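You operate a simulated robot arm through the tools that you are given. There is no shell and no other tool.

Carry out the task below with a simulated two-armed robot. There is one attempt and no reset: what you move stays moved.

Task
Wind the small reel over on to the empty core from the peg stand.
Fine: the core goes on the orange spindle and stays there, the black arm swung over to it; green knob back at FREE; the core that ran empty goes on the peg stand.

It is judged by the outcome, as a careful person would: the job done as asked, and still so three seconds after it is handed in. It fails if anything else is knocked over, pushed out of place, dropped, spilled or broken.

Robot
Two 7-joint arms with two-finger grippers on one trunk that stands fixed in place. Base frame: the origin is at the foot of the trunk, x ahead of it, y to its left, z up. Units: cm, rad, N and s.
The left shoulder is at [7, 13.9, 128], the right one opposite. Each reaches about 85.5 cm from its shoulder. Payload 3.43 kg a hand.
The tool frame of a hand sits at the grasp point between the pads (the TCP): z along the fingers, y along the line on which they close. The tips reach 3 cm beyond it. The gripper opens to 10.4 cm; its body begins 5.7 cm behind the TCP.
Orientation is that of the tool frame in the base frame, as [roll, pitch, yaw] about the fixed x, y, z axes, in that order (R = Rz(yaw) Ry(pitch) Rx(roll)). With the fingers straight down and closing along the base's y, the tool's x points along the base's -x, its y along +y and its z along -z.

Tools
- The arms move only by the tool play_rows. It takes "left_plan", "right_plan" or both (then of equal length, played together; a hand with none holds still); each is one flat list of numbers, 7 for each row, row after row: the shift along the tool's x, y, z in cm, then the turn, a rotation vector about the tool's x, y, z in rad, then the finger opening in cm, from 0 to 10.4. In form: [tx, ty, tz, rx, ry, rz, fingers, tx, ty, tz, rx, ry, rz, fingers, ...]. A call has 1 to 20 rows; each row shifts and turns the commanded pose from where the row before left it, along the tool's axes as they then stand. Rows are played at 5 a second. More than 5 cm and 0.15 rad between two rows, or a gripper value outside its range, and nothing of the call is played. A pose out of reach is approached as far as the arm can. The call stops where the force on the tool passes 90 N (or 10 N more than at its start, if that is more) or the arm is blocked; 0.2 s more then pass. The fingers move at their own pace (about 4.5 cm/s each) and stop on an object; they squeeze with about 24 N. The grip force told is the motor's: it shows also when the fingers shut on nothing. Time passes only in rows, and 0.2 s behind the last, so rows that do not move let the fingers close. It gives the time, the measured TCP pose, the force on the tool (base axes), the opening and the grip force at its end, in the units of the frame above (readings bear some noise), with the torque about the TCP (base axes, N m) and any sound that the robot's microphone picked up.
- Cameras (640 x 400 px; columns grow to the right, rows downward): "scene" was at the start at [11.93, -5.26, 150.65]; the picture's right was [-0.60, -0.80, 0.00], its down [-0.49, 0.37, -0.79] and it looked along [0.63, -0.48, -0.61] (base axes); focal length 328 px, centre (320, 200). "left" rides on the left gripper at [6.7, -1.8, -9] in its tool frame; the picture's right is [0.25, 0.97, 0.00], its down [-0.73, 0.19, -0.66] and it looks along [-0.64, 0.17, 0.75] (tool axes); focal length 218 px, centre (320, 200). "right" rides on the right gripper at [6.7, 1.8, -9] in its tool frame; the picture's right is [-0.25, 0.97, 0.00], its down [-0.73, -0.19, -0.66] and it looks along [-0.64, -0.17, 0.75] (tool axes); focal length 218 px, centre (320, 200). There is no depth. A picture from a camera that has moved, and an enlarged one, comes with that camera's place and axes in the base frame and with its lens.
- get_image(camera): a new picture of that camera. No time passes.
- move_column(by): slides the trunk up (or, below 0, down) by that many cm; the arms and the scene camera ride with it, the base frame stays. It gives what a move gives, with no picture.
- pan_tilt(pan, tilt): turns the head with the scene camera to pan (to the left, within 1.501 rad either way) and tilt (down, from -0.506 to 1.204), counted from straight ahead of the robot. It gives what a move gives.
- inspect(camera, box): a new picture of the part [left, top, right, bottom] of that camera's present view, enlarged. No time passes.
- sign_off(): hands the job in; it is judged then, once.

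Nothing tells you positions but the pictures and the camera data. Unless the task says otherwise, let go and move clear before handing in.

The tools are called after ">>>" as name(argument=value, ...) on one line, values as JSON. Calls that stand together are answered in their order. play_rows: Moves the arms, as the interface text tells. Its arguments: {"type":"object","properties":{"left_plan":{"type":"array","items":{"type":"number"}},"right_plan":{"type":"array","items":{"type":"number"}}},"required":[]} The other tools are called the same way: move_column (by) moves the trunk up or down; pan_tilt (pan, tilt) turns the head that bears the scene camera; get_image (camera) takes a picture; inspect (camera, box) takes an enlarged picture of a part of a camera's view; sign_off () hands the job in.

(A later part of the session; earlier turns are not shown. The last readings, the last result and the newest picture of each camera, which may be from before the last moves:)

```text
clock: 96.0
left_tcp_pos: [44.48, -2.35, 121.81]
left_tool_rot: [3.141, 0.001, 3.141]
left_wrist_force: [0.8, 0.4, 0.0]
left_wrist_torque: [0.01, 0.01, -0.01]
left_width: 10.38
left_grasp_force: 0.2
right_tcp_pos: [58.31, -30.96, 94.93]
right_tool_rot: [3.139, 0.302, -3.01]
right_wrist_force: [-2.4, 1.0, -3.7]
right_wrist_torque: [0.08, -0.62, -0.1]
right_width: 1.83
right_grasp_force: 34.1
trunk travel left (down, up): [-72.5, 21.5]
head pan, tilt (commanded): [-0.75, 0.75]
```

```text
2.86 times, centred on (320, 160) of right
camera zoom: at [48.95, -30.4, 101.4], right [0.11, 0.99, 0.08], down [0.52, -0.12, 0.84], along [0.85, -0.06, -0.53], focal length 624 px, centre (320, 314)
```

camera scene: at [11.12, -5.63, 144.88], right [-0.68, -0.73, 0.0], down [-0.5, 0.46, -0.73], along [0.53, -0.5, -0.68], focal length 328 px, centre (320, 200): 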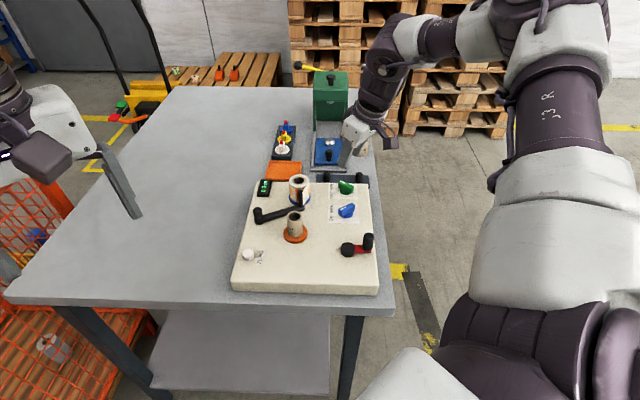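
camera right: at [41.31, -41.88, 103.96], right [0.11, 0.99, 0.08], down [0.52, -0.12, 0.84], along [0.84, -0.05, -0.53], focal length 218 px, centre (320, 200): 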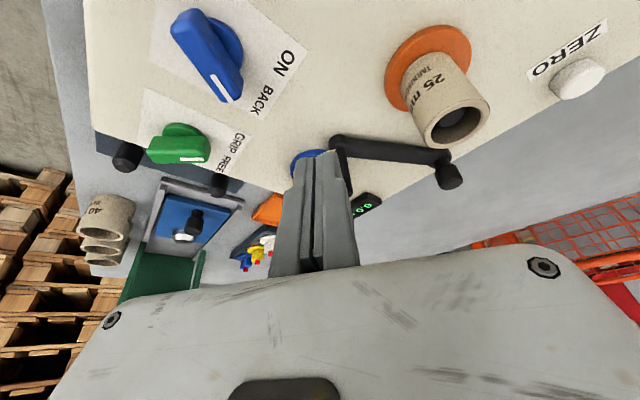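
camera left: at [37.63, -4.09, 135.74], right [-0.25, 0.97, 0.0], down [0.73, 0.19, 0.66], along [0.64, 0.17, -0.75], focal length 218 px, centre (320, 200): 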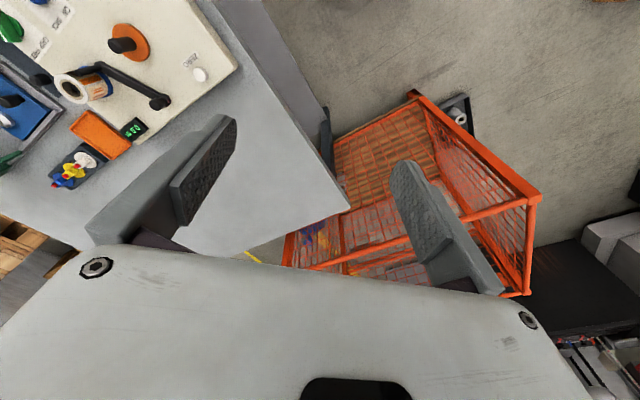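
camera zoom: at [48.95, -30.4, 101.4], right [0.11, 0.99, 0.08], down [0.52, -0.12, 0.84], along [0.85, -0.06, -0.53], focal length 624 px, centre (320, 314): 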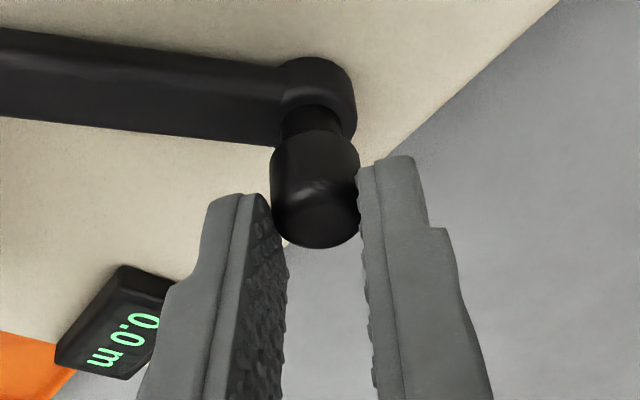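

The knob neither lifts nor turns; my fingers just slid up it. I'll let go and try taking hold of the bar itself, so I can feel which way it can move.

>>> play_rows(right_plan=[0, 0, 0, 0, 0, 0, 3, 0, 0, 0, 0, 0, 0, 4.5, -0.59, 0, -1.91, 0, 0, 0, 4.5, -0.886, 0, -2.866, 0, 0, 0, 4.5, 0, 0, 0, -0.0413, 0, -0.1335, 4.5, 0, 0, 0, -0.0413, 0, -0.1335, 4.5, 0, 0, 0, -0.0413, 0, -0.1335, 4.5, 0, 0, 0, -0.0413, 0, -0.1335, 4.5, 0, 0, 0, -0.0413, 0, -0.1335, 4.5, 0, 0, 0, -0.0413, 0, -0.1335, 4.5, 0, 0, 0, -0.0413, 0, -0.1335, 4.5, 0, 0, 0, -0.0413, 0, -0.1335, 4.5, 0, 0, 0, 0, 0, 0, 4.5])

>>> get_image(camera="right")

```text
clock: 98.8
left_tcp_pos: [44.31, -2.42, 121.67]
left_tool_rot: [-3.141, 0.0, 3.141]
left_wrist_force: [-0.1, -0.2, -0.7]
left_wrist_torque: [0.01, 0.06, 0.01]
left_width: 10.36
left_grasp_force: 0.1
right_tcp_pos: [58.31, -30.81, 99.56]
right_tool_rot: [3.141, 0.301, -1.89]
right_wrist_force: [0.6, 0.5, 0.0]
right_wrist_torque: [0.0, 0.01, 0.03]
right_width: 4.49
right_grasp_force: 0.0
trunk travel left (down, up): [-72.5, 21.5]
head pan, tilt (commanded): [-0.75, 0.75]
```

```text
taken
camera right: at [53.62, -38.94, 106.22], right [-0.84, 0.53, 0.08], down [0.34, 0.42, 0.84], along [0.42, 0.74, -0.53], focal length 218 px, centre (320, 200)
```

right: 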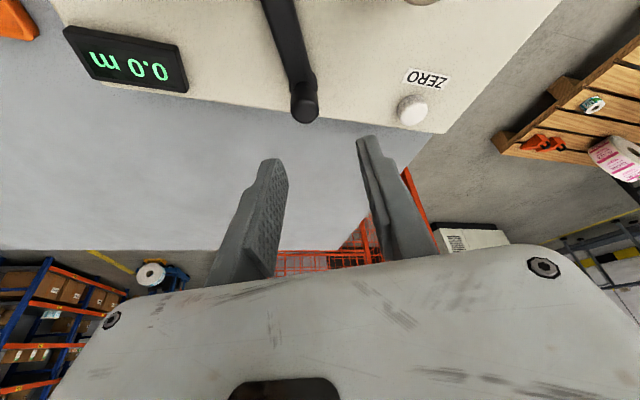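

>>> play_rows(right_plan=[2.75, -0.2, -0.85, 0, 0, 0, 4.5, 2.75, -0.2, -0.85, 0, 0, 0, 4.5, 0.9, 0, 2.9, 0, 0, 0, 4.5, 0, 0, 0, 0, 0, 0, 4.5])

>>> get_image(camera="right")

>>> inspect(camera="scene", box=[230, 150, 330, 250])

```text
clock: 99.8
left_tcp_pos: [44.53, -2.38, 121.84]
left_tool_rot: [3.141, -0.001, 3.141]
left_wrist_force: [-0.9, 0.0, 0.7]
left_wrist_torque: [0.02, -0.03, -0.01]
left_width: 10.41
left_grasp_force: 0.1
right_tcp_pos: [56.85, -36.47, 96.48]
right_tool_rot: [3.141, 0.302, -1.891]
right_wrist_force: [-0.6, 1.0, -0.1]
right_wrist_torque: [-0.02, -0.02, -0.01]
right_width: 4.49
right_grasp_force: 0.1
trunk travel left (down, up): [-72.5, 21.5]
head pan, tilt (commanded): [-0.75, 0.75]
```

```text
taken
camera right: at [52.25, -44.37, 103.1], right [-0.84, 0.53, 0.08], down [0.34, 0.42, 0.84], along [0.42, 0.74, -0.53], focal length 218 px, centre (320, 200)
```

right: 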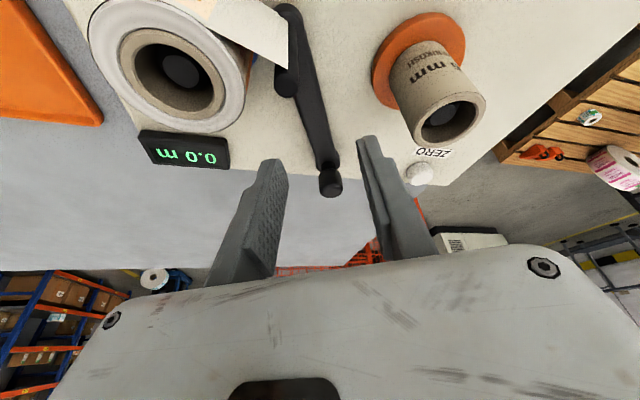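

```text
4.00 times, centred on (280, 200) of scene
camera zoom: at [11.08, -5.68, 144.88], right [-0.68, -0.73, 0.0], down [-0.5, 0.47, -0.73], along [0.53, -0.5, -0.68], focal length 1314 px, centre (480, 200)
```

zoom: 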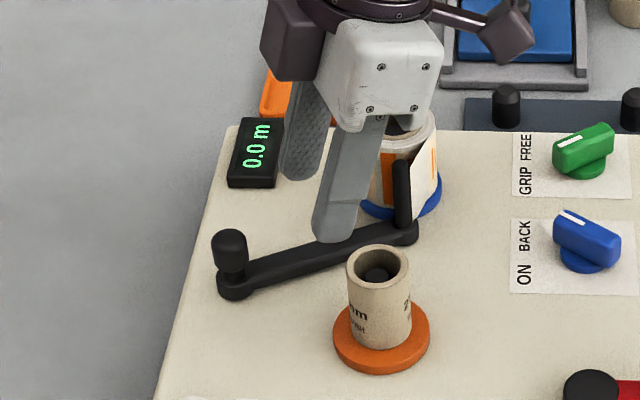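

>>> play_rows(right_plan=[0.62, -0.1, 2.0, 0, 0, 0, 4.5, 0.6, -0.1, 1.95, 0, 0, 0, 4.5, 0, 0, 0, 0, 0, 0, 3.5, 0, 0, 0, 0, 0, 0, 2.5])

>>> get_image(camera="right")

>>> inspect(camera="scene", box=[230, 150, 330, 250])

```text
clock: 100.8
left_tcp_pos: [44.45, -2.44, 121.82]
left_tool_rot: [-3.141, -0.001, -3.141]
left_wrist_force: [0.0, -0.1, -0.4]
left_wrist_torque: [-0.01, 0.02, 0.01]
left_width: 10.4
left_grasp_force: 0.0
right_tcp_pos: [56.88, -36.75, 92.37]
right_tool_rot: [3.14, 0.301, -1.893]
right_wrist_force: [-0.7, 0.8, -0.2]
right_wrist_torque: [-0.05, 0.0, 0.01]
right_width: 2.51
right_grasp_force: 0.0
trunk travel left (down, up): [-72.5, 21.5]
head pan, tilt (commanded): [-0.75, 0.75]
```

```text
taken
camera right: at [52.35, -44.75, 98.94], right [-0.84, 0.53, 0.08], down [0.34, 0.42, 0.84], along [0.42, 0.74, -0.53], focal length 218 px, centre (320, 200)
```

right: 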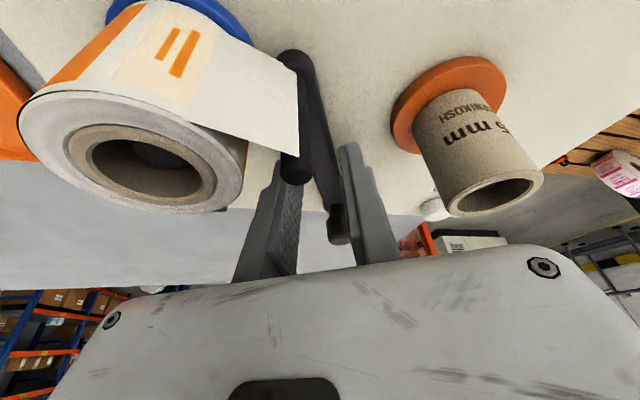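

```text
4.00 times, centred on (280, 200) of scene
camera zoom: at [11.15, -5.69, 144.87], right [-0.68, -0.73, 0.0], down [-0.5, 0.47, -0.73], along [0.53, -0.5, -0.68], focal length 1314 px, centre (480, 200)
```

zoom: 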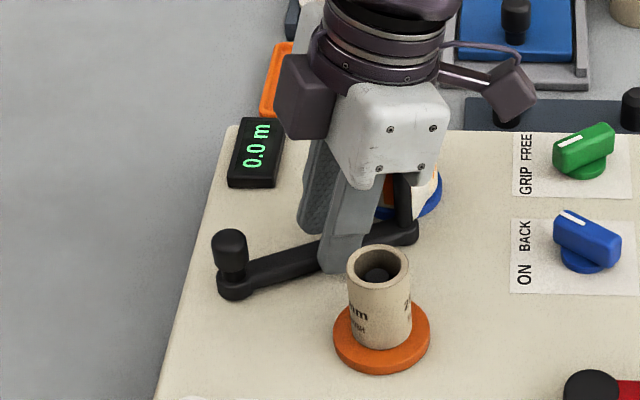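

>>> play_rows(right_plan=[0, 0, 0, 0, 0, 0, 0.5, 0, 0, 0, 0, 0, 0, 0.5, 0, 0, 0, 0, 0, 0, 0.5])

>>> inspect(camera="right", box=[220, 40, 420, 260])

```text
clock: 101.5
left_tcp_pos: [44.44, -2.46, 121.73]
left_tool_rot: [3.14, 0.0, 3.14]
left_wrist_force: [0.0, -0.1, -0.2]
left_wrist_torque: [0.0, 0.03, 0.0]
left_width: 10.4
left_grasp_force: 0.0
right_tcp_pos: [56.69, -36.73, 92.42]
right_tool_rot: [3.136, 0.298, -1.893]
right_wrist_force: [-5.2, 4.8, -8.9]
right_wrist_torque: [0.22, 0.07, -0.65]
right_width: 1.74
right_grasp_force: 45.5
trunk travel left (down, up): [-72.5, 21.5]
head pan, tilt (commanded): [-0.75, 0.75]
```

```text
1.82 times, centred on (320, 150) of right
camera zoom: at [52.28, -44.72, 98.89], right [-0.84, 0.53, 0.08], down [0.34, 0.42, 0.84], along [0.42, 0.74, -0.53], focal length 397 px, centre (320, 291)
```

zoom: 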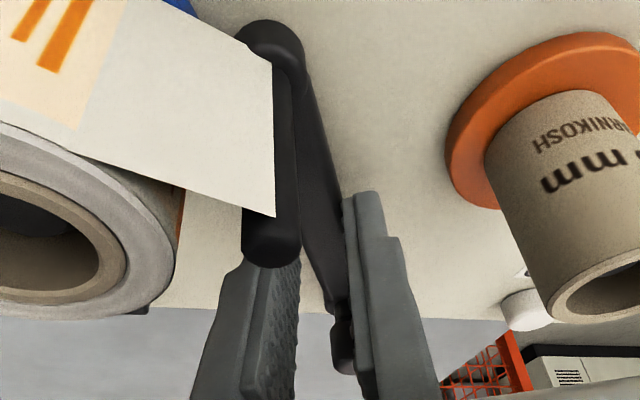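

>>> play_rows(right_plan=[-0.06, 0, -0.19, 0, 0, 0, 0.5, -0.06, 0, -0.19, 0, 0, 0, 0.5, 0, 0, 0, 0, 0, 0, 0.5])

>>> inspect(camera="right", box=[220, 40, 420, 260])

```text
clock: 102.3
left_tcp_pos: [44.62, -2.49, 121.66]
left_tool_rot: [3.141, -0.005, 3.141]
left_wrist_force: [0.1, -1.0, -0.3]
left_wrist_torque: [-0.02, -0.03, -0.01]
left_width: 10.4
left_grasp_force: 0.1
right_tcp_pos: [56.86, -36.73, 92.45]
right_tool_rot: [3.13, 0.299, -1.895]
right_wrist_force: [-8.8, 10.4, -36.1]
right_wrist_torque: [0.07, 0.19, -0.61]
right_width: 1.8
right_grasp_force: 44.5
trunk travel left (down, up): [-72.5, 21.5]
head pan, tilt (commanded): [-0.75, 0.75]
```

```text
1.82 times, centred on (320, 150) of right
camera zoom: at [52.35, -44.74, 99.05], right [-0.84, 0.53, 0.09], down [0.35, 0.42, 0.84], along [0.41, 0.74, -0.54], focal length 397 px, centre (320, 291)
```

zoom: 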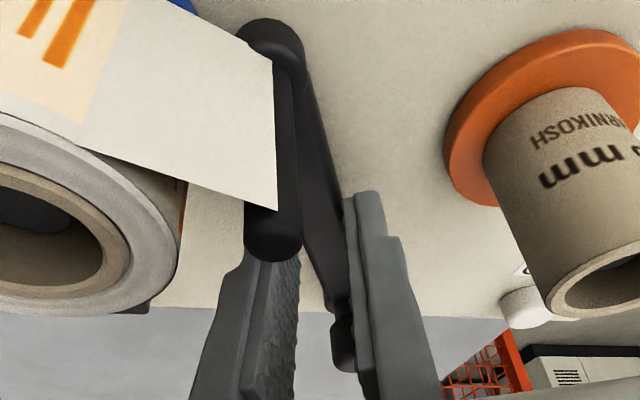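

>>> play_rows(right_plan=[0.12, 0, 0.38, 0, 0, 0, 0.5, 0, 0.3, 0, 0, 0, 0, 0.5, 0, 0.3, 0, 0, 0, 0, 0.5, 0, 0, 0, 0, 0, 0, 0.5])

```text
clock: 103.3
left_tcp_pos: [44.68, -2.58, 121.74]
left_tool_rot: [3.139, 0.0, -3.14]
left_wrist_force: [-0.5, 0.4, 0.5]
left_wrist_torque: [0.01, 0.02, 0.0]
left_width: 10.42
left_grasp_force: 0.0
right_tcp_pos: [56.7, -36.75, 92.4]
right_tool_rot: [-3.135, 0.303, -1.892]
right_wrist_force: [10.8, -6.4, -2.2]
right_wrist_torque: [-0.96, 0.06, -0.54]
right_width: 1.75
right_grasp_force: 44.9
trunk travel left (down, up): [-72.5, 21.5]
head pan, tilt (commanded): [-0.75, 0.75]
```

>>> play_rows(right_plan=[0, -0.5, 0, 0, 0, 0, 2.5, 0, 0, 0, 0, 0, 0, 4.5, 0, 0, 0, 0, 0, 0, 4.5, -0.886, 0, -2.866, 0, 0, 0, 4.5, -0.3, 0, -1, 0, 0, 0, 3, -2.6, 0.05, 0.8, 0, 0, 0, 1, -2.6, 0.05, 0.8, 0, 0, 0, 0, 0, 0, 0, 0, 0, 0, 0])

>>> get_image(camera="right")

>>> inspect(camera="left", box=[50, 40, 200, 130])

```text
clock: 105.2
left_tcp_pos: [44.29, -2.59, 121.8]
left_tool_rot: [3.141, 0.0, -3.141]
left_wrist_force: [-1.0, 0.0, 0.0]
left_wrist_torque: [0.04, -0.01, 0.0]
left_width: 10.4
left_grasp_force: 0.0
right_tcp_pos: [58.34, -31.38, 96.31]
right_tool_rot: [3.139, 0.3, -1.891]
right_wrist_force: [-0.1, 0.2, -0.1]
right_wrist_torque: [0.0, 0.03, 0.01]
right_width: 0.0
right_grasp_force: 23.4
trunk travel left (down, up): [-72.5, 21.5]
head pan, tilt (commanded): [-0.75, 0.75]
```

```text
taken
camera right: at [53.72, -39.35, 102.86], right [-0.84, 0.53, 0.08], down [0.34, 0.41, 0.84], along [0.42, 0.74, -0.53], focal length 218 px, centre (320, 200)
```

right: 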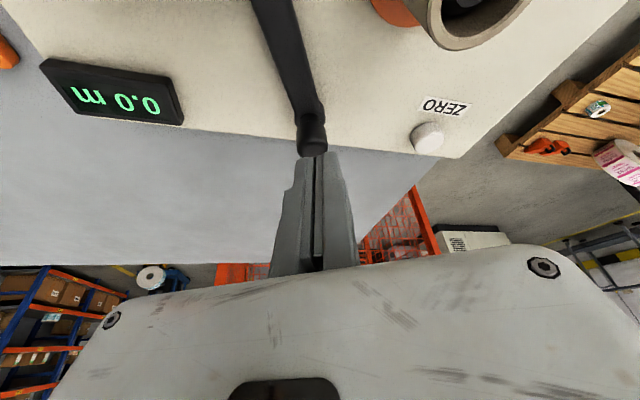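

```text
4.27 times, centred on (125, 85) of left
camera zoom: at [37.59, -4.18, 130.76], right [-0.25, 0.97, 0.0], down [0.73, 0.19, 0.66], along [0.64, 0.17, -0.75], focal length 931 px, centre (1152, 691)
```

zoom: 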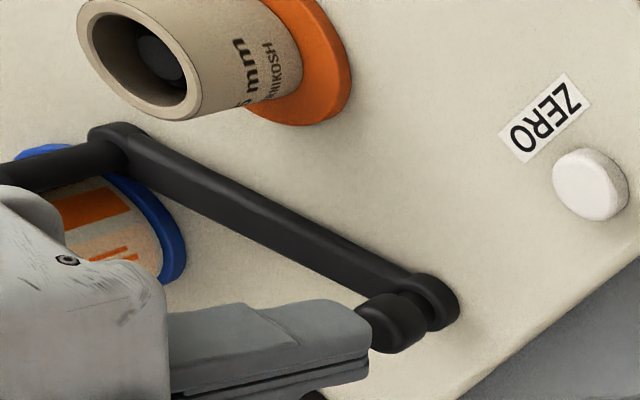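

>>> play_rows(right_plan=[0.45, -0.2, 0.2, 0, 0, 0, 0, 0.15, 0, 0.5, 0, 0, 0, 0, 0.15, 0, 0.5, 0, 0, 0, 0, 0, 0, 0, 0, 0, 0, 0])

>>> play_rows(right_plan=[0.06, 0, 0.2, 0, 0, 0, 0, 0.06, 0, 0.2, 0, 0, 0, 0, 0, 0, 0, 0, 0, 0, 0])

```text
clock: 106.2
left_tcp_pos: [44.27, -2.38, 121.84]
left_tool_rot: [-3.139, -0.001, -3.14]
left_wrist_force: [-0.7, 0.3, 0.2]
left_wrist_torque: [0.0, 0.03, 0.01]
left_width: 10.41
left_grasp_force: 0.0
right_tcp_pos: [58.31, -31.78, 95.03]
right_tool_rot: [3.14, 0.303, -1.89]
right_wrist_force: [0.7, -3.2, 4.8]
right_wrist_torque: [-0.08, -0.02, -0.01]
right_width: 0.01
right_grasp_force: 24.0
trunk travel left (down, up): [-72.5, 21.5]
head pan, tilt (commanded): [-0.75, 0.75]
```

```text
clock: 107.0
left_tcp_pos: [43.95, -2.46, 121.99]
left_tool_rot: [-3.141, 0.003, -3.141]
left_wrist_force: [0.1, -0.7, -0.7]
left_wrist_torque: [0.0, 0.02, 0.01]
left_width: 10.4
left_grasp_force: 0.2
right_tcp_pos: [58.37, -31.76, 95.13]
right_tool_rot: [-3.133, 0.302, -1.889]
right_wrist_force: [3.1, -9.9, 34.4]
right_wrist_torque: [-0.17, -0.1, -0.03]
right_width: 0.61
right_grasp_force: 34.6
trunk travel left (down, up): [-72.5, 21.5]
head pan, tilt (commanded): [-0.75, 0.75]
```

Pressing does nothing either. The one switch combination left untried is FREE with BACK, so I'll go and put green back to FREE.

>>> play_rows(right_plan=[-0.3, 0, -1.0, 0, 0, 0, 0, -0.886, 0, -2.866, 0, 0, 0, 1, -0.886, 0, -2.866, 0, 0, 0, 3.6, -0.4, 0, -1.3, 0, 0, 0, 3.6, 3.66, -0.24, -1.13, 0, 0, 0, 3.6, 3.66, -0.24, -1.13, 0, 0, 0, 3.6, 3.66, -0.24, -1.13, 0, 0, 0, 3.6, 3.66, -0.24, -1.13, 0, 0, 0, 3.6, 3.66, -0.24, -1.13, 0, 0, 0, 3.6, 3.66, -0.24, -1.13, 0, 0, 0, 3.6, 0, 0, 0, -0.03, 0, -0.1, 3.6, 0, 0, 0, 0, 0, 0, 3.6])

>>> inspect(camera="right", box=[220, 0, 420, 140])

```text
clock: 109.5
left_tcp_pos: [44.54, -2.39, 121.73]
left_tool_rot: [-3.141, 0.0, 3.141]
left_wrist_force: [0.7, 0.1, -0.3]
left_wrist_torque: [-0.02, 0.01, 0.04]
left_width: 10.4
left_grasp_force: 0.0
right_tcp_pos: [52.5, -54.09, 103.25]
right_tool_rot: [3.14, 0.303, -1.786]
right_wrist_force: [-0.4, 0.0, 1.0]
right_wrist_torque: [-0.01, 0.04, 0.03]
right_width: 3.6
right_grasp_force: 0.1
trunk travel left (down, up): [-72.5, 21.5]
head pan, tilt (commanded): [-0.75, 0.75]
```

```text
2.86 times, centred on (320, 70) of right
camera zoom: at [48.8, -62.46, 109.84], right [-0.89, 0.44, 0.08], down [0.29, 0.45, 0.84], along [0.34, 0.78, -0.53], focal length 624 px, centre (320, 571)
```

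zoom: 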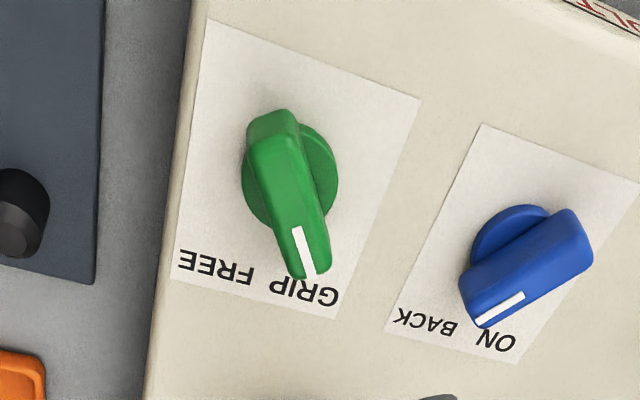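

>>> play_rows(right_plan=[0.73, 0, 2.365, 0, 0, 0, 3.6, 0.73, 0, 2.365, 0, 0, 0, 3.6, 0.73, 0, 2.365, 0, 0, 0, 3.6, 0.4, 0, 1.3, 0, 0, 0, 3.6, 0, 0, 0, 0, 0, 0, 3.6])

>>> inspect(camera="right", box=[240, 80, 400, 220])

```text
clock: 110.8
left_tcp_pos: [44.57, -2.41, 121.8]
left_tool_rot: [3.141, 0.0, -3.141]
left_wrist_force: [0.6, 0.8, -0.6]
left_wrist_torque: [0.02, -0.01, -0.01]
left_width: 10.4
left_grasp_force: 0.0
right_tcp_pos: [52.69, -54.2, 94.41]
right_tool_rot: [3.141, 0.302, -1.788]
right_wrist_force: [0.5, 1.2, -0.1]
right_wrist_torque: [0.02, 0.0, 0.01]
right_width: 3.59
right_grasp_force: 0.1
trunk travel left (down, up): [-72.5, 21.5]
head pan, tilt (commanded): [-0.75, 0.75]
```

```text
2.86 times, centred on (320, 150) of right
camera zoom: at [48.96, -62.65, 101.02], right [-0.89, 0.44, 0.08], down [0.29, 0.45, 0.84], along [0.34, 0.78, -0.53], focal length 624 px, centre (320, 343)
```

zoom: 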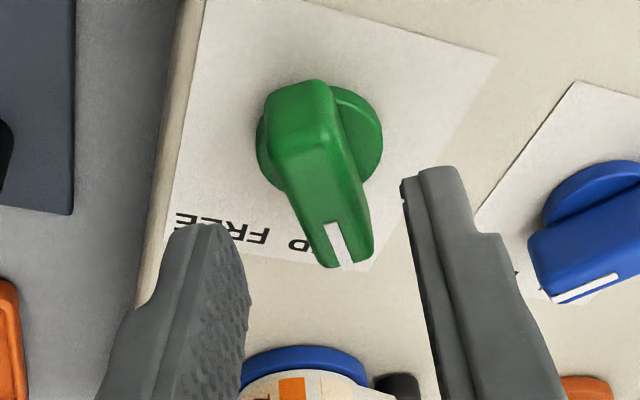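

>>> play_rows(right_plan=[0.3, 0.05, 1.05, 0, 0, 0, 3.6, 0, 0, 0, 0, 0, 0, 2.4, 0, 0, 0, 0, 0, 0, 0.8, 0, 0, 0, 0, 0, 0, 0.8, 0, 0, 0, 0, 0, 0, 0.8, 0.008, 0.115, 0, 0.0414, 0, 0.1338, 0.8, 0.008, 0.115, 0, 0.0414, 0, 0.1338, 0.8, 0.008, 0.115, 0, 0.0414, 0, 0.1338, 0.8, 0.008, 0.115, 0, 0.0414, 0, 0.1338, 0.8, 0.008, 0.115, 0, 0.0414, 0, 0.1338, 0.8, 0.008, 0.115, 0, 0.0414, 0, 0.1338, 0.8, 0.008, 0.115, 0, 0.0414, 0, 0.1338, 0.8, 0.008, 0.115, 0, 0.0414, 0, 0.1338, 0.8, 0.008, 0.08, 0, 0.03, 0, 0.095, 0.8, 0, 0, 0, 0, 0, 0, 0.8])

>>> inspect(camera="right", box=[200, 60, 440, 220])

```text
clock: 114.0
left_tcp_pos: [44.37, -2.49, 121.72]
left_tool_rot: [-3.141, 0.002, -3.141]
left_wrist_force: [-0.6, -0.4, -0.6]
left_wrist_torque: [0.02, -0.01, 0.01]
left_width: 10.39
left_grasp_force: 0.0
right_tcp_pos: [51.99, -53.5, 93.48]
right_tool_rot: [-3.138, 0.305, -3.01]
right_wrist_force: [14.1, -19.1, 28.6]
right_wrist_torque: [-0.32, -0.37, 1.13]
right_width: 1.5
right_grasp_force: 44.5
trunk travel left (down, up): [-72.5, 21.5]
head pan, tilt (commanded): [-0.75, 0.75]
```

```text
2.50 times, centred on (320, 140) of right
camera zoom: at [42.65, -52.84, 99.92], right [0.11, 0.99, 0.07], down [0.52, -0.12, 0.85], along [0.85, -0.06, -0.53], focal length 546 px, centre (320, 350)
```

zoom: 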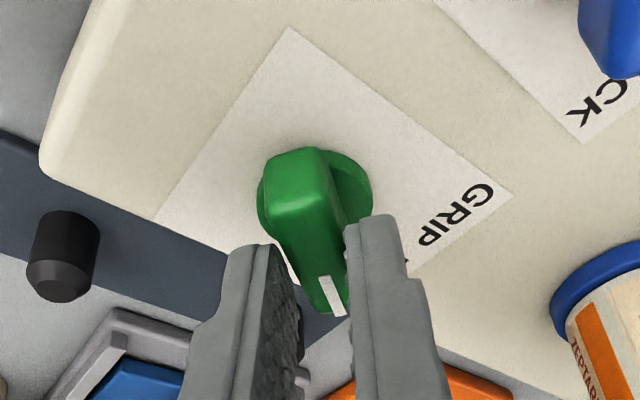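

>>> play_rows(right_plan=[0, 0, 0, 0, 0, 0, 2.4, 0, 0, 0, 0, 0, 0, 3.8, 0, 0, 0, 0, 0, 0, 3.8, -0.59, 0, -1.91, 0, 0, 0, 3.8, -0.886, 0, -2.866, 0, 0, 0, 3.8, -0.886, 0, -2.866, 0, 0, 0, 2, 0, 0, 0, 0, 0, 0, 0])

>>> inspect(camera="scene", box=[230, 150, 400, 270])

```text
clock: 115.5
left_tcp_pos: [44.4, -2.51, 121.66]
left_tool_rot: [3.141, 0.0, -3.141]
left_wrist_force: [0.6, 0.2, -0.1]
left_wrist_torque: [-0.03, 0.03, 0.03]
left_width: 10.39
left_grasp_force: 0.1
right_tcp_pos: [52.07, -53.46, 101.08]
right_tool_rot: [3.141, 0.298, -3.009]
right_wrist_force: [0.7, 0.5, -0.4]
right_wrist_torque: [-0.03, -0.01, 0.02]
right_width: 0.0
right_grasp_force: 12.2
trunk travel left (down, up): [-72.5, 21.5]
head pan, tilt (commanded): [-0.75, 0.75]
```

```text
3.33 times, centred on (315, 210) of scene
camera zoom: at [11.14, -5.72, 144.87], right [-0.68, -0.73, 0.0], down [-0.5, 0.47, -0.73], along [0.53, -0.5, -0.68], focal length 1095 px, centre (337, 167)
```

zoom: 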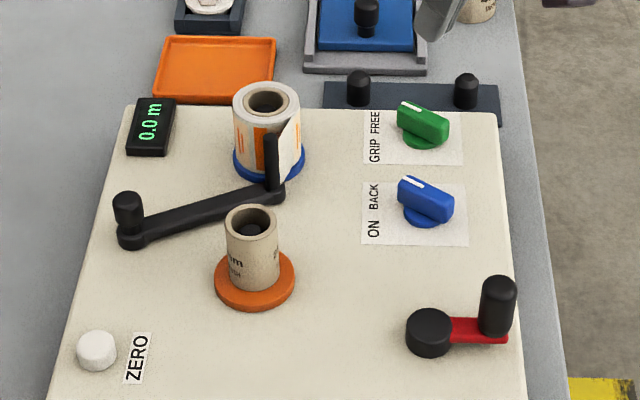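

>>> play_rows(right_plan=[-1.75, 3.12, 0.75, 0, 0, 0, 0, -1.75, 3.12, 0.75, 0, 0, 0, 0, -1.75, 3.12, 0.75, 0, 0, 0, 0, -1.75, 3.12, 0.75, 0, 0, 0, 0, -1.75, 3.12, 0.75, 0, 0, 0, 0, 0.78, 0, 2.53, 0, 0, 0, 0, 0.78, 0, 2.53, 0, 0, 0, 0, 0.78, 0, 2.5, 0, 0, 0, 0, 0, 0, 0, 0, 0, 0, 0])

>>> play_rows(right_plan=[0.4, 0.1, -0.12, 0, 0, 0, 0, 0.3, 0.1, -0.1, 0, 0, 0, 0, 0.3, 0.1, -0.09, 0, 0, 0, 0, 0.2, 0.1, -0.06, 0, 0, 0, 0, 0, 0, 0, 0, 0, 0, 0])

>>> inspect(camera="scene", box=[230, 150, 330, 250])

```text
clock: 117.5
left_tcp_pos: [44.5, -2.4, 121.69]
left_tool_rot: [-3.141, 0.0, 3.141]
left_wrist_force: [0.7, 0.1, -0.3]
left_wrist_torque: [0.0, 0.01, 0.05]
left_width: 10.37
left_grasp_force: 0.0
right_tcp_pos: [58.96, -36.62, 92.35]
right_tool_rot: [3.141, 0.299, -3.006]
right_wrist_force: [-0.5, -0.4, -0.2]
right_wrist_torque: [-0.01, 0.02, -0.04]
right_width: 0.0
right_grasp_force: 23.6
trunk travel left (down, up): [-72.5, 21.5]
head pan, tilt (commanded): [-0.75, 0.75]
```

```text
clock: 118.8
left_tcp_pos: [44.88, -2.44, 121.57]
left_tool_rot: [-3.14, -0.006, 3.14]
left_wrist_force: [-0.4, 0.5, -0.4]
left_wrist_torque: [0.02, 0.0, 0.01]
left_width: 10.37
left_grasp_force: 0.0
right_tcp_pos: [58.58, -36.57, 92.48]
right_tool_rot: [-3.14, 0.311, -3.011]
right_wrist_force: [40.9, -11.2, 12.0]
right_wrist_torque: [-0.06, -0.84, -0.36]
right_width: 0.0
right_grasp_force: 24.2
trunk travel left (down, up): [-72.5, 21.5]
head pan, tilt (commanded): [-0.75, 0.75]
```

```text
4.00 times, centred on (280, 200) of scene
camera zoom: at [11.81, -5.78, 144.83], right [-0.68, -0.73, 0.0], down [-0.5, 0.47, -0.73], along [0.53, -0.5, -0.69], focal length 1314 px, centre (480, 200)
```

zoom: 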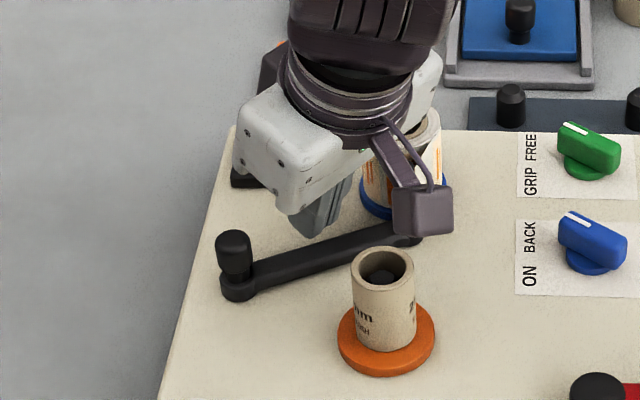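

>>> play_rows(right_plan=[-0.6, -0.2, 0.18, 0, 0, 0, 0, -0.7, -0.1, 0.2, 0, 0, 0, 0, -0.886, 0, -2.866, 0, 0, 0, 0, -0.886, 0, -2.866, 0, 0, 0, 2, 0.22, 2.8, -0.07, 0, 0, 0, 4.5, 0.22, 2.8, -0.07, 0, 0, 0, 4.5, 0, 0, 0, 0, 0, 0, 4.5])

>>> inspect(camera="right", box=[220, 40, 420, 180])

```text
clock: 120.3
left_tcp_pos: [44.34, -2.45, 121.79]
left_tool_rot: [-3.141, 0.0, -3.141]
left_wrist_force: [-0.8, -0.2, 0.5]
left_wrist_torque: [0.03, 0.01, -0.01]
left_width: 10.39
left_grasp_force: 0.0
right_tcp_pos: [57.89, -30.95, 98.58]
right_tool_rot: [3.139, 0.3, -3.007]
right_wrist_force: [0.6, 0.6, -0.2]
right_wrist_torque: [0.02, -0.02, -0.02]
right_width: 4.51
right_grasp_force: 0.1
trunk travel left (down, up): [-72.5, 21.5]
head pan, tilt (commanded): [-0.75, 0.75]
```

```text
2.86 times, centred on (320, 110) of right
camera zoom: at [48.6, -30.38, 105.12], right [0.11, 0.99, 0.08], down [0.52, -0.12, 0.84], along [0.84, -0.05, -0.53], focal length 624 px, centre (320, 457)
```

zoom: 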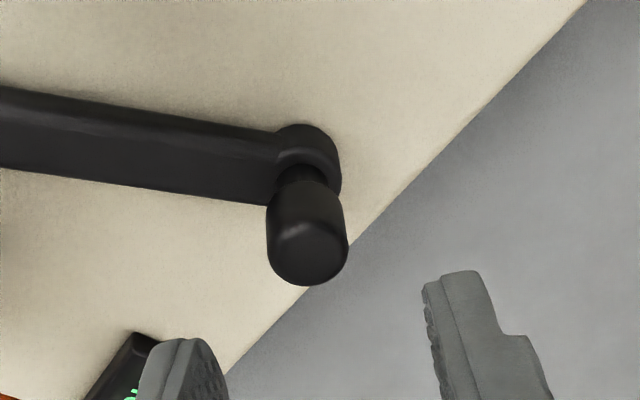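

>>> play_rows(right_plan=[0.57, -0.055, 2.33, 0, 0, 0, 4.5, 0.57, -0.055, 2.33, 0, 0, 0, 4.5, 0, 0, 0, 0, 0, 0, 2.5, 0, 0, 0, 0, 0, 0, 0.5, 0, 0, 0, 0, 0, 0, 0.5, 0, 0, 0, 0, 0, 0, 0.5])

>>> play_rows(right_plan=[0.005, -0.077, 0, -0.0414, 0, -0.1338, 0.5, 0.005, -0.077, 0, -0.0414, 0, -0.1338, 0.5, 0.005, -0.077, 0, -0.0414, 0, -0.1338, 0.5, 0.005, -0.077, 0, -0.0414, 0, -0.1338, 0.5, 0, 0, 0, 0, 0, 0, 0.5])

>>> inspect(camera="right", box=[240, 90, 400, 230])

```text
clock: 121.8
left_tcp_pos: [44.46, -2.18, 121.73]
left_tool_rot: [-3.141, 0.0, 3.141]
left_wrist_force: [0.2, 1.1, 0.7]
left_wrist_torque: [0.01, -0.01, -0.01]
left_width: 10.4
left_grasp_force: 0.1
right_tcp_pos: [58.42, -31.04, 93.68]
right_tool_rot: [3.14, 0.299, -3.007]
right_wrist_force: [-1.0, 6.8, -4.0]
right_wrist_torque: [0.24, -0.33, -0.1]
right_width: 1.92
right_grasp_force: 44.8
trunk travel left (down, up): [-72.5, 21.5]
head pan, tilt (commanded): [-0.75, 0.75]
```

```text
clock: 123.0
left_tcp_pos: [44.34, -2.08, 121.96]
left_tool_rot: [-3.139, 0.0, -3.141]
left_wrist_force: [-0.1, 0.0, -0.6]
left_wrist_torque: [0.05, -0.03, 0.04]
left_width: 10.38
left_grasp_force: 0.1
right_tcp_pos: [58.36, -31.35, 93.61]
right_tool_rot: [-3.14, 0.301, -2.443]
right_wrist_force: [-0.5, 10.4, 5.3]
right_wrist_torque: [0.33, -0.09, -0.16]
right_width: 1.92
right_grasp_force: 44.9
trunk travel left (down, up): [-72.5, 21.5]
head pan, tilt (commanded): [-0.75, 0.75]
```

```text
2.86 times, centred on (320, 160) of right
camera zoom: at [50.23, -35.71, 100.25], right [-0.44, 0.9, 0.07], down [0.51, 0.18, 0.84], along [0.74, 0.41, -0.53], focal length 624 px, centre (320, 314)
```

zoom: 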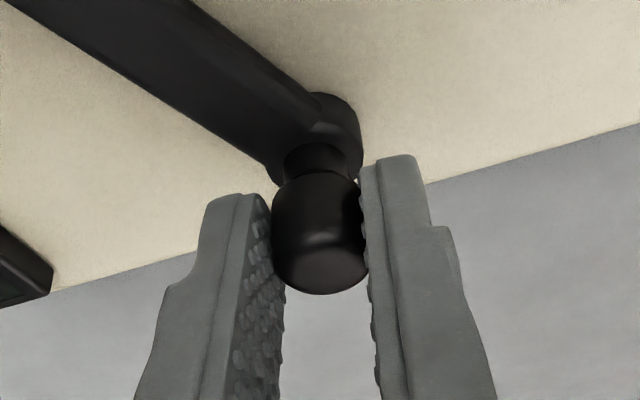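

The knob's resisting torque is small this time, so it may actually be unscrewing. I'll keep turning it anticlockwise.

>>> play_rows(right_plan=[0.005, -0.1, 0, -0.0414, 0, -0.1338, 0.5, 0.005, -0.09, 0, -0.0414, 0, -0.1338, 0.5, 0.005, -0.077, 0, -0.0414, 0, -0.1338, 0.5, 0.005, -0.077, 0, -0.0414, 0, -0.1338, 0.5, 0, 0, 0, 0, 0, 0, 0.5])

>>> inspect(camera="right", box=[240, 90, 400, 230])

>>> inspect(camera="scene", box=[230, 150, 330, 250])

```text
clock: 124.2
left_tcp_pos: [44.2, -2.34, 121.8]
left_tool_rot: [-3.141, 0.0, 3.141]
left_wrist_force: [-0.4, -0.1, 0.2]
left_wrist_torque: [0.04, 0.0, 0.01]
left_width: 10.41
left_grasp_force: 0.0
right_tcp_pos: [58.48, -31.87, 93.7]
right_tool_rot: [-3.139, 0.301, -1.884]
right_wrist_force: [-1.6, -0.4, 8.6]
right_wrist_torque: [-0.38, 0.11, -0.04]
right_width: 1.9
right_grasp_force: 45.2
trunk travel left (down, up): [-72.5, 21.5]
head pan, tilt (commanded): [-0.75, 0.75]
```

```text
2.86 times, centred on (320, 160) of right
camera zoom: at [53.97, -39.84, 100.26], right [-0.85, 0.53, 0.07], down [0.34, 0.42, 0.84], along [0.42, 0.74, -0.53], focal length 624 px, centre (320, 314)
```

zoom: 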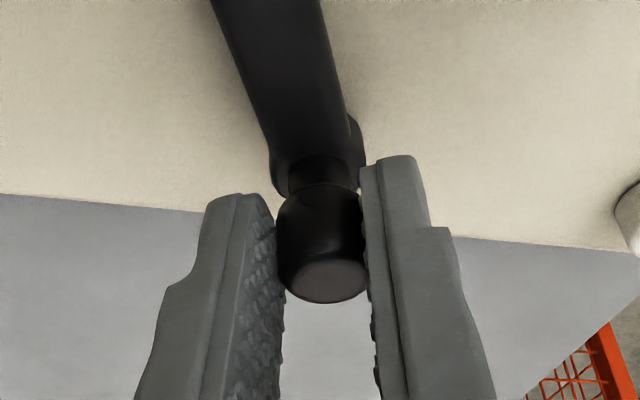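

```text
4.00 times, centred on (280, 200) of scene
camera zoom: at [10.96, -5.63, 144.89], right [-0.68, -0.73, 0.0], down [-0.5, 0.47, -0.73], along [0.54, -0.5, -0.68], focal length 1314 px, centre (480, 200)
```

zoom: 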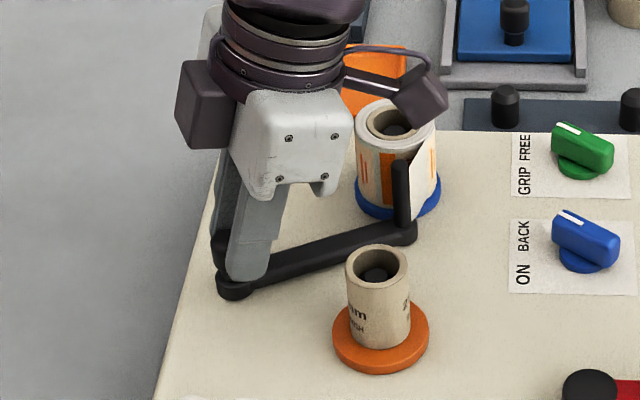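

The knob turned about 64° with almost no resistance, so it is a clamp screw. Now I'll let go and test the arm again.

>>> play_rows(right_plan=[0, 0, 0, 0, 0, 0, 2.5, 0, 0, 0, 0, 0, 0, 4.5, 0, 0, 0, 0, 0, 0, 4.5, -0.886, 0, -2.866, 0, 0, 0, 4.5, -0.886, 0, -2.866, 0, 0, 0, 3, 2.52, -1.33, -0.78, 0, 0, 0, 1, 2.52, -1.33, -0.78, 0, 0, 0, 0, 0, 0, 0, 0, 0, 0, 0])

>>> inspect(camera="left", box=[50, 40, 200, 130])

>>> inspect(camera="scene", box=[230, 130, 330, 250])

```text
clock: 126.0
left_tcp_pos: [44.4, -2.3, 121.67]
left_tool_rot: [3.141, 0.0, -3.139]
left_wrist_force: [0.2, 0.5, -0.2]
left_wrist_torque: [0.0, -0.01, -0.02]
left_width: 10.42
left_grasp_force: 0.1
right_tcp_pos: [59.59, -37.5, 99.68]
right_tool_rot: [3.14, 0.299, -1.886]
right_wrist_force: [0.6, -0.1, -0.9]
right_wrist_torque: [-0.01, 0.01, -0.02]
right_width: 0.0
right_grasp_force: 24.3
trunk travel left (down, up): [-72.5, 21.5]
head pan, tilt (commanded): [-0.75, 0.75]
```

```text
4.27 times, centred on (125, 85) of left
camera zoom: at [37.59, -3.97, 130.76], right [-0.25, 0.97, 0.0], down [0.73, 0.19, 0.66], along [0.64, 0.17, -0.75], focal length 931 px, centre (1152, 691)
```

zoom: 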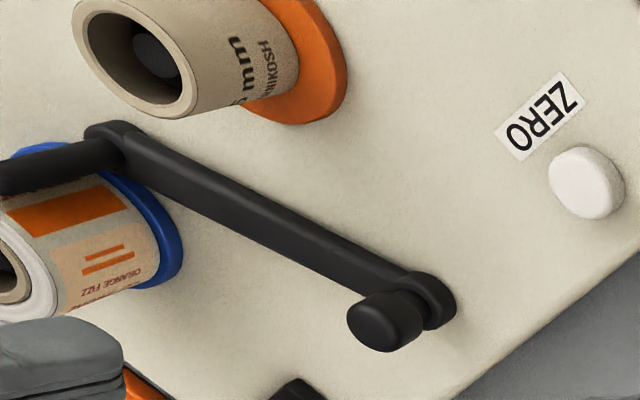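

```text
3.33 times, centred on (280, 190) of scene
camera zoom: at [11.06, -5.56, 144.89], right [-0.68, -0.73, 0.0], down [-0.5, 0.46, -0.73], along [0.54, -0.5, -0.68], focal length 1095 px, centre (453, 233)
```

zoom: 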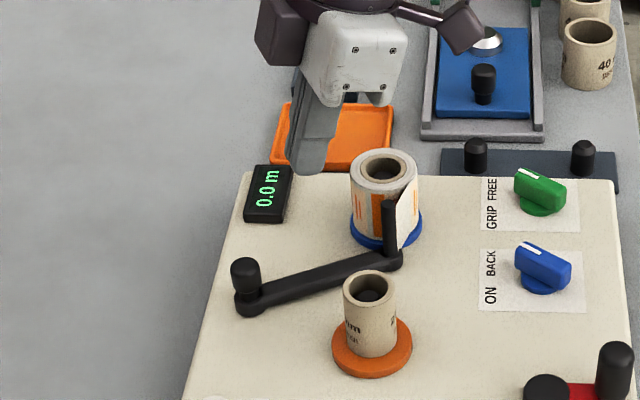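

>>> play_rows(right_plan=[0.73, 0, 2.36, 0, 0, 0, 0, 0.73, 0, 2.36, 0, 0, 0, 0, 0.73, 0, 2.3, 0, 0, 0, 0, 0, 0, 0, 0, 0, 0, 0])

>>> play_rows(right_plan=[0, 0.4, 0, 0, 0, 0, 0, 0, 0.3, 0, 0, 0, 0, 0, 0, 0.3, 0, 0, 0, 0, 0, 0, 0.3, 0, 0, 0, 0, 0, 0, 0.3, 0, 0, 0, 0, 0, 0, 0, 0, 0, 0, 0, 0])

>>> inspect(camera="scene", box=[230, 130, 330, 250])

```text
clock: 127.0
left_tcp_pos: [44.35, -2.34, 121.76]
left_tool_rot: [-3.141, 0.0, -3.141]
left_wrist_force: [0.2, -1.2, -0.1]
left_wrist_torque: [0.0, -0.04, 0.01]
left_width: 10.41
left_grasp_force: 0.0
right_tcp_pos: [58.92, -37.42, 92.37]
right_tool_rot: [3.139, 0.299, -1.886]
right_wrist_force: [0.4, -0.1, 0.7]
right_wrist_torque: [-0.01, -0.04, 0.0]
right_width: 0.02
right_grasp_force: 24.3
right hand out of reach, approached as far as the arm can: row 3
trunk travel left (down, up): [-72.5, 21.5]
head pan, tilt (commanded): [-0.75, 0.75]
```

```text
clock: 128.3
left_tcp_pos: [44.22, -2.33, 121.89]
left_tool_rot: [-3.142, 0.003, 3.141]
left_wrist_force: [0.1, -0.3, 0.3]
left_wrist_torque: [-0.02, -0.01, 0.02]
left_width: 10.42
left_grasp_force: 0.1
right_tcp_pos: [57.28, -36.9, 92.52]
right_tool_rot: [3.135, 0.302, -1.887]
right_wrist_force: [-3.3, -0.3, 13.2]
right_wrist_torque: [-0.03, 0.06, -0.02]
right_width: 0.58
right_grasp_force: 34.6
trunk travel left (down, up): [-72.5, 21.5]
head pan, tilt (commanded): [-0.75, 0.75]
```

```text
3.33 times, centred on (280, 190) of scene
camera zoom: at [10.81, -5.57, 144.91], right [-0.68, -0.73, 0.0], down [-0.5, 0.46, -0.73], along [0.54, -0.5, -0.68], focal length 1095 px, centre (453, 233)
```

zoom: 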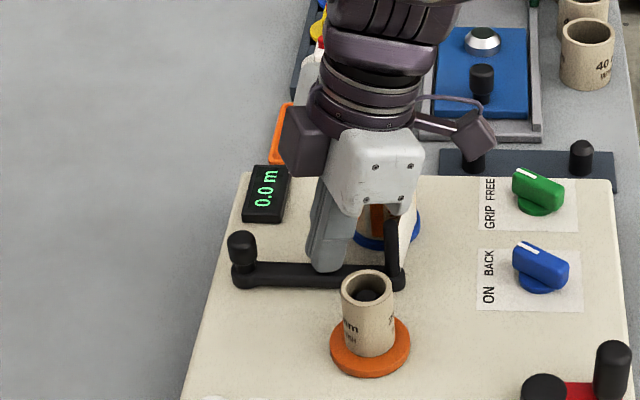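

The arm has swung, so the clamp knob was the lock. Let me see where the finger stands relative to the bar now.

>>> inspect(camera="scene", box=[250, 180, 320, 240])

>>> get_image(camera="right")

>>> inspect(camera="left", box=[30, 20, 190, 120])

```text
6.67 times, centred on (285, 210) of scene
camera zoom: at [10.81, -5.57, 144.91], right [-0.68, -0.73, 0.0], down [-0.5, 0.46, -0.73], along [0.54, -0.5, -0.68], focal length 2190 px, centre (553, 133)
```

zoom: 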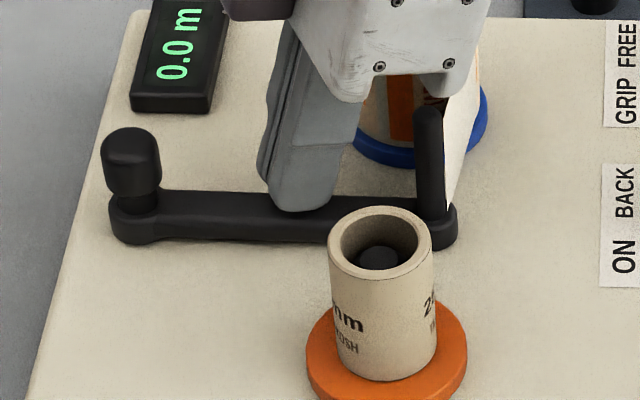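

```text
taken
camera right: at [52.75, -44.94, 99.14], right [-0.85, 0.53, 0.08], down [0.34, 0.42, 0.84], along [0.41, 0.74, -0.53], focal length 218 px, centre (320, 200)
```

right: 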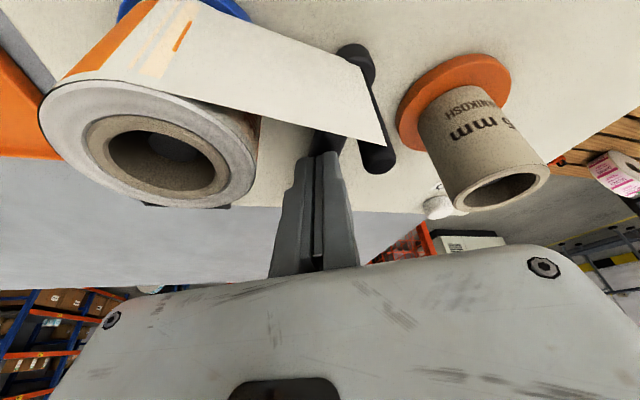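

```text
4.00 times, centred on (110, 70) of left
camera zoom: at [37.36, -3.99, 130.83], right [-0.25, 0.97, 0.0], down [0.73, 0.19, 0.66], along [0.64, 0.17, -0.75], focal length 873 px, centre (1160, 720)
```

zoom: 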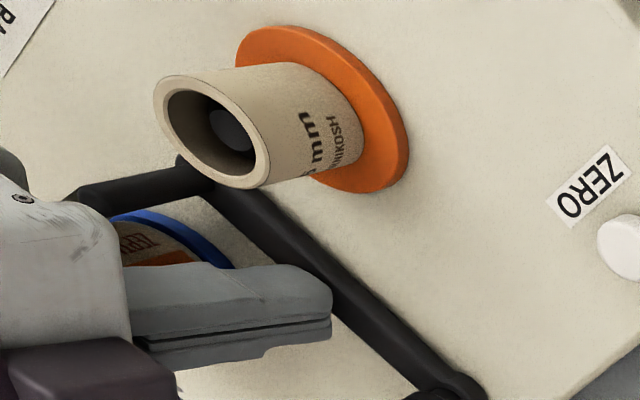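

>>> play_rows(right_plan=[-0.08, 0, -0.25, 0, 0, 0, 0, -0.06, 0.33, 0.02, 0, 0, 0, 0, -0.1, 0.32, 0.03, 0, 0, 0, 0, -0.14, 0.31, 0.04, 0, 0, 0, 0, 0, 0, 0, 0, 0, 0, 0])

>>> inspect(camera="scene", box=[250, 180, 320, 240])

>>> get_image(camera="right")

```text
clock: 129.6
left_tcp_pos: [44.38, -2.45, 121.75]
left_tool_rot: [-3.141, 0.0, -3.141]
left_wrist_force: [0.1, -0.3, 0.1]
left_wrist_torque: [-0.02, -0.01, 0.01]
left_width: 10.4
left_grasp_force: 0.1
right_tcp_pos: [56.76, -36.39, 92.89]
right_tool_rot: [3.139, 0.3, -1.888]
right_wrist_force: [0.3, -0.7, -0.1]
right_wrist_torque: [0.0, -0.02, -0.01]
right_width: 0.0
right_grasp_force: 34.8
trunk travel left (down, up): [-72.5, 21.5]
head pan, tilt (commanded): [-0.75, 0.75]
```

```text
6.67 times, centred on (285, 210) of scene
camera zoom: at [11.1, -5.7, 144.87], right [-0.68, -0.73, 0.0], down [-0.5, 0.47, -0.73], along [0.53, -0.5, -0.68], focal length 2190 px, centre (553, 133)
```

zoom: 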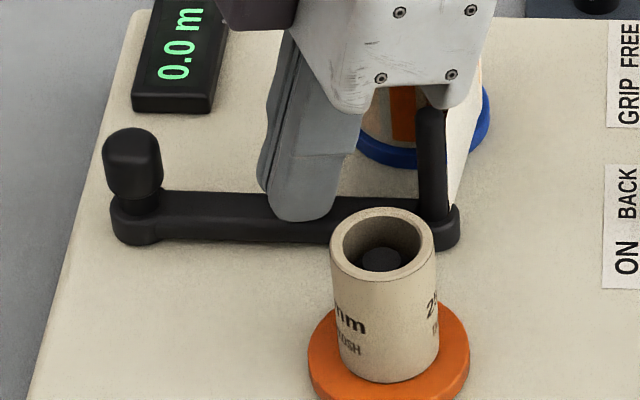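

```text
taken
camera right: at [52.2, -44.46, 99.37], right [-0.84, 0.53, 0.08], down [0.34, 0.42, 0.84], along [0.41, 0.74, -0.53], focal length 218 px, centre (320, 200)
```

right: 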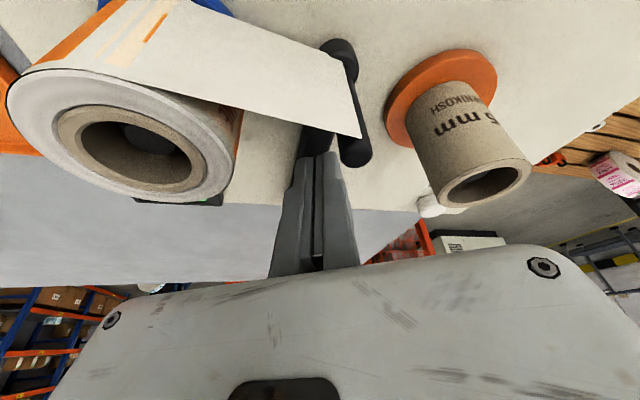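

>>> play_rows(right_plan=[-0.886, 0, -2.866, 0, 0, 0, 2, 0, 0, 0, 0.035, 0, 0.115, 4, 0, 0, 0, 0.035, 0, 0.115, 4, -0.5, 0.7, 0.15, 0, 0, 0, 4, 0, 0, 0, 0, 0, 0, 4])

>>> get_image(camera="right")

>>> inspect(camera="scene", box=[240, 170, 330, 240])

```text
clock: 130.8
left_tcp_pos: [44.6, -2.42, 121.73]
left_tool_rot: [-3.142, -0.001, -3.14]
left_wrist_force: [0.5, 0.5, -1.0]
left_wrist_torque: [0.0, 0.06, 0.03]
left_width: 10.41
left_grasp_force: 0.0
right_tcp_pos: [56.42, -35.68, 95.79]
right_tool_rot: [3.141, 0.3, -2.128]
right_wrist_force: [0.2, -0.1, 1.0]
right_wrist_torque: [0.0, 0.01, -0.02]
right_width: 4.01
right_grasp_force: 0.0
trunk travel left (down, up): [-72.5, 21.5]
head pan, tilt (commanded): [-0.75, 0.75]
```

```text
taken
camera right: at [50.08, -42.35, 102.3], right [-0.69, 0.72, 0.08], down [0.43, 0.32, 0.84], along [0.58, 0.62, -0.53], focal length 218 px, centre (320, 200)
```

right: 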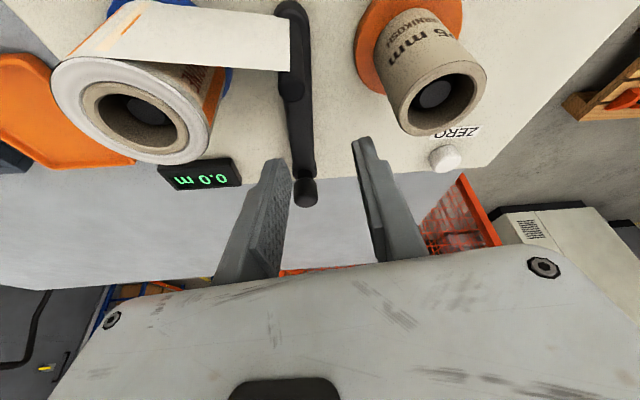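

```text
5.71 times, centred on (285, 205) of scene
camera zoom: at [11.12, -5.71, 144.87], right [-0.68, -0.73, 0.0], down [-0.5, 0.47, -0.73], along [0.53, -0.5, -0.68], focal length 1877 px, centre (520, 171)
```

zoom: 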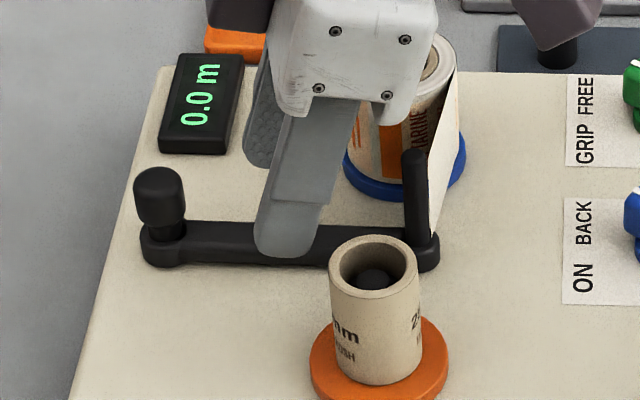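

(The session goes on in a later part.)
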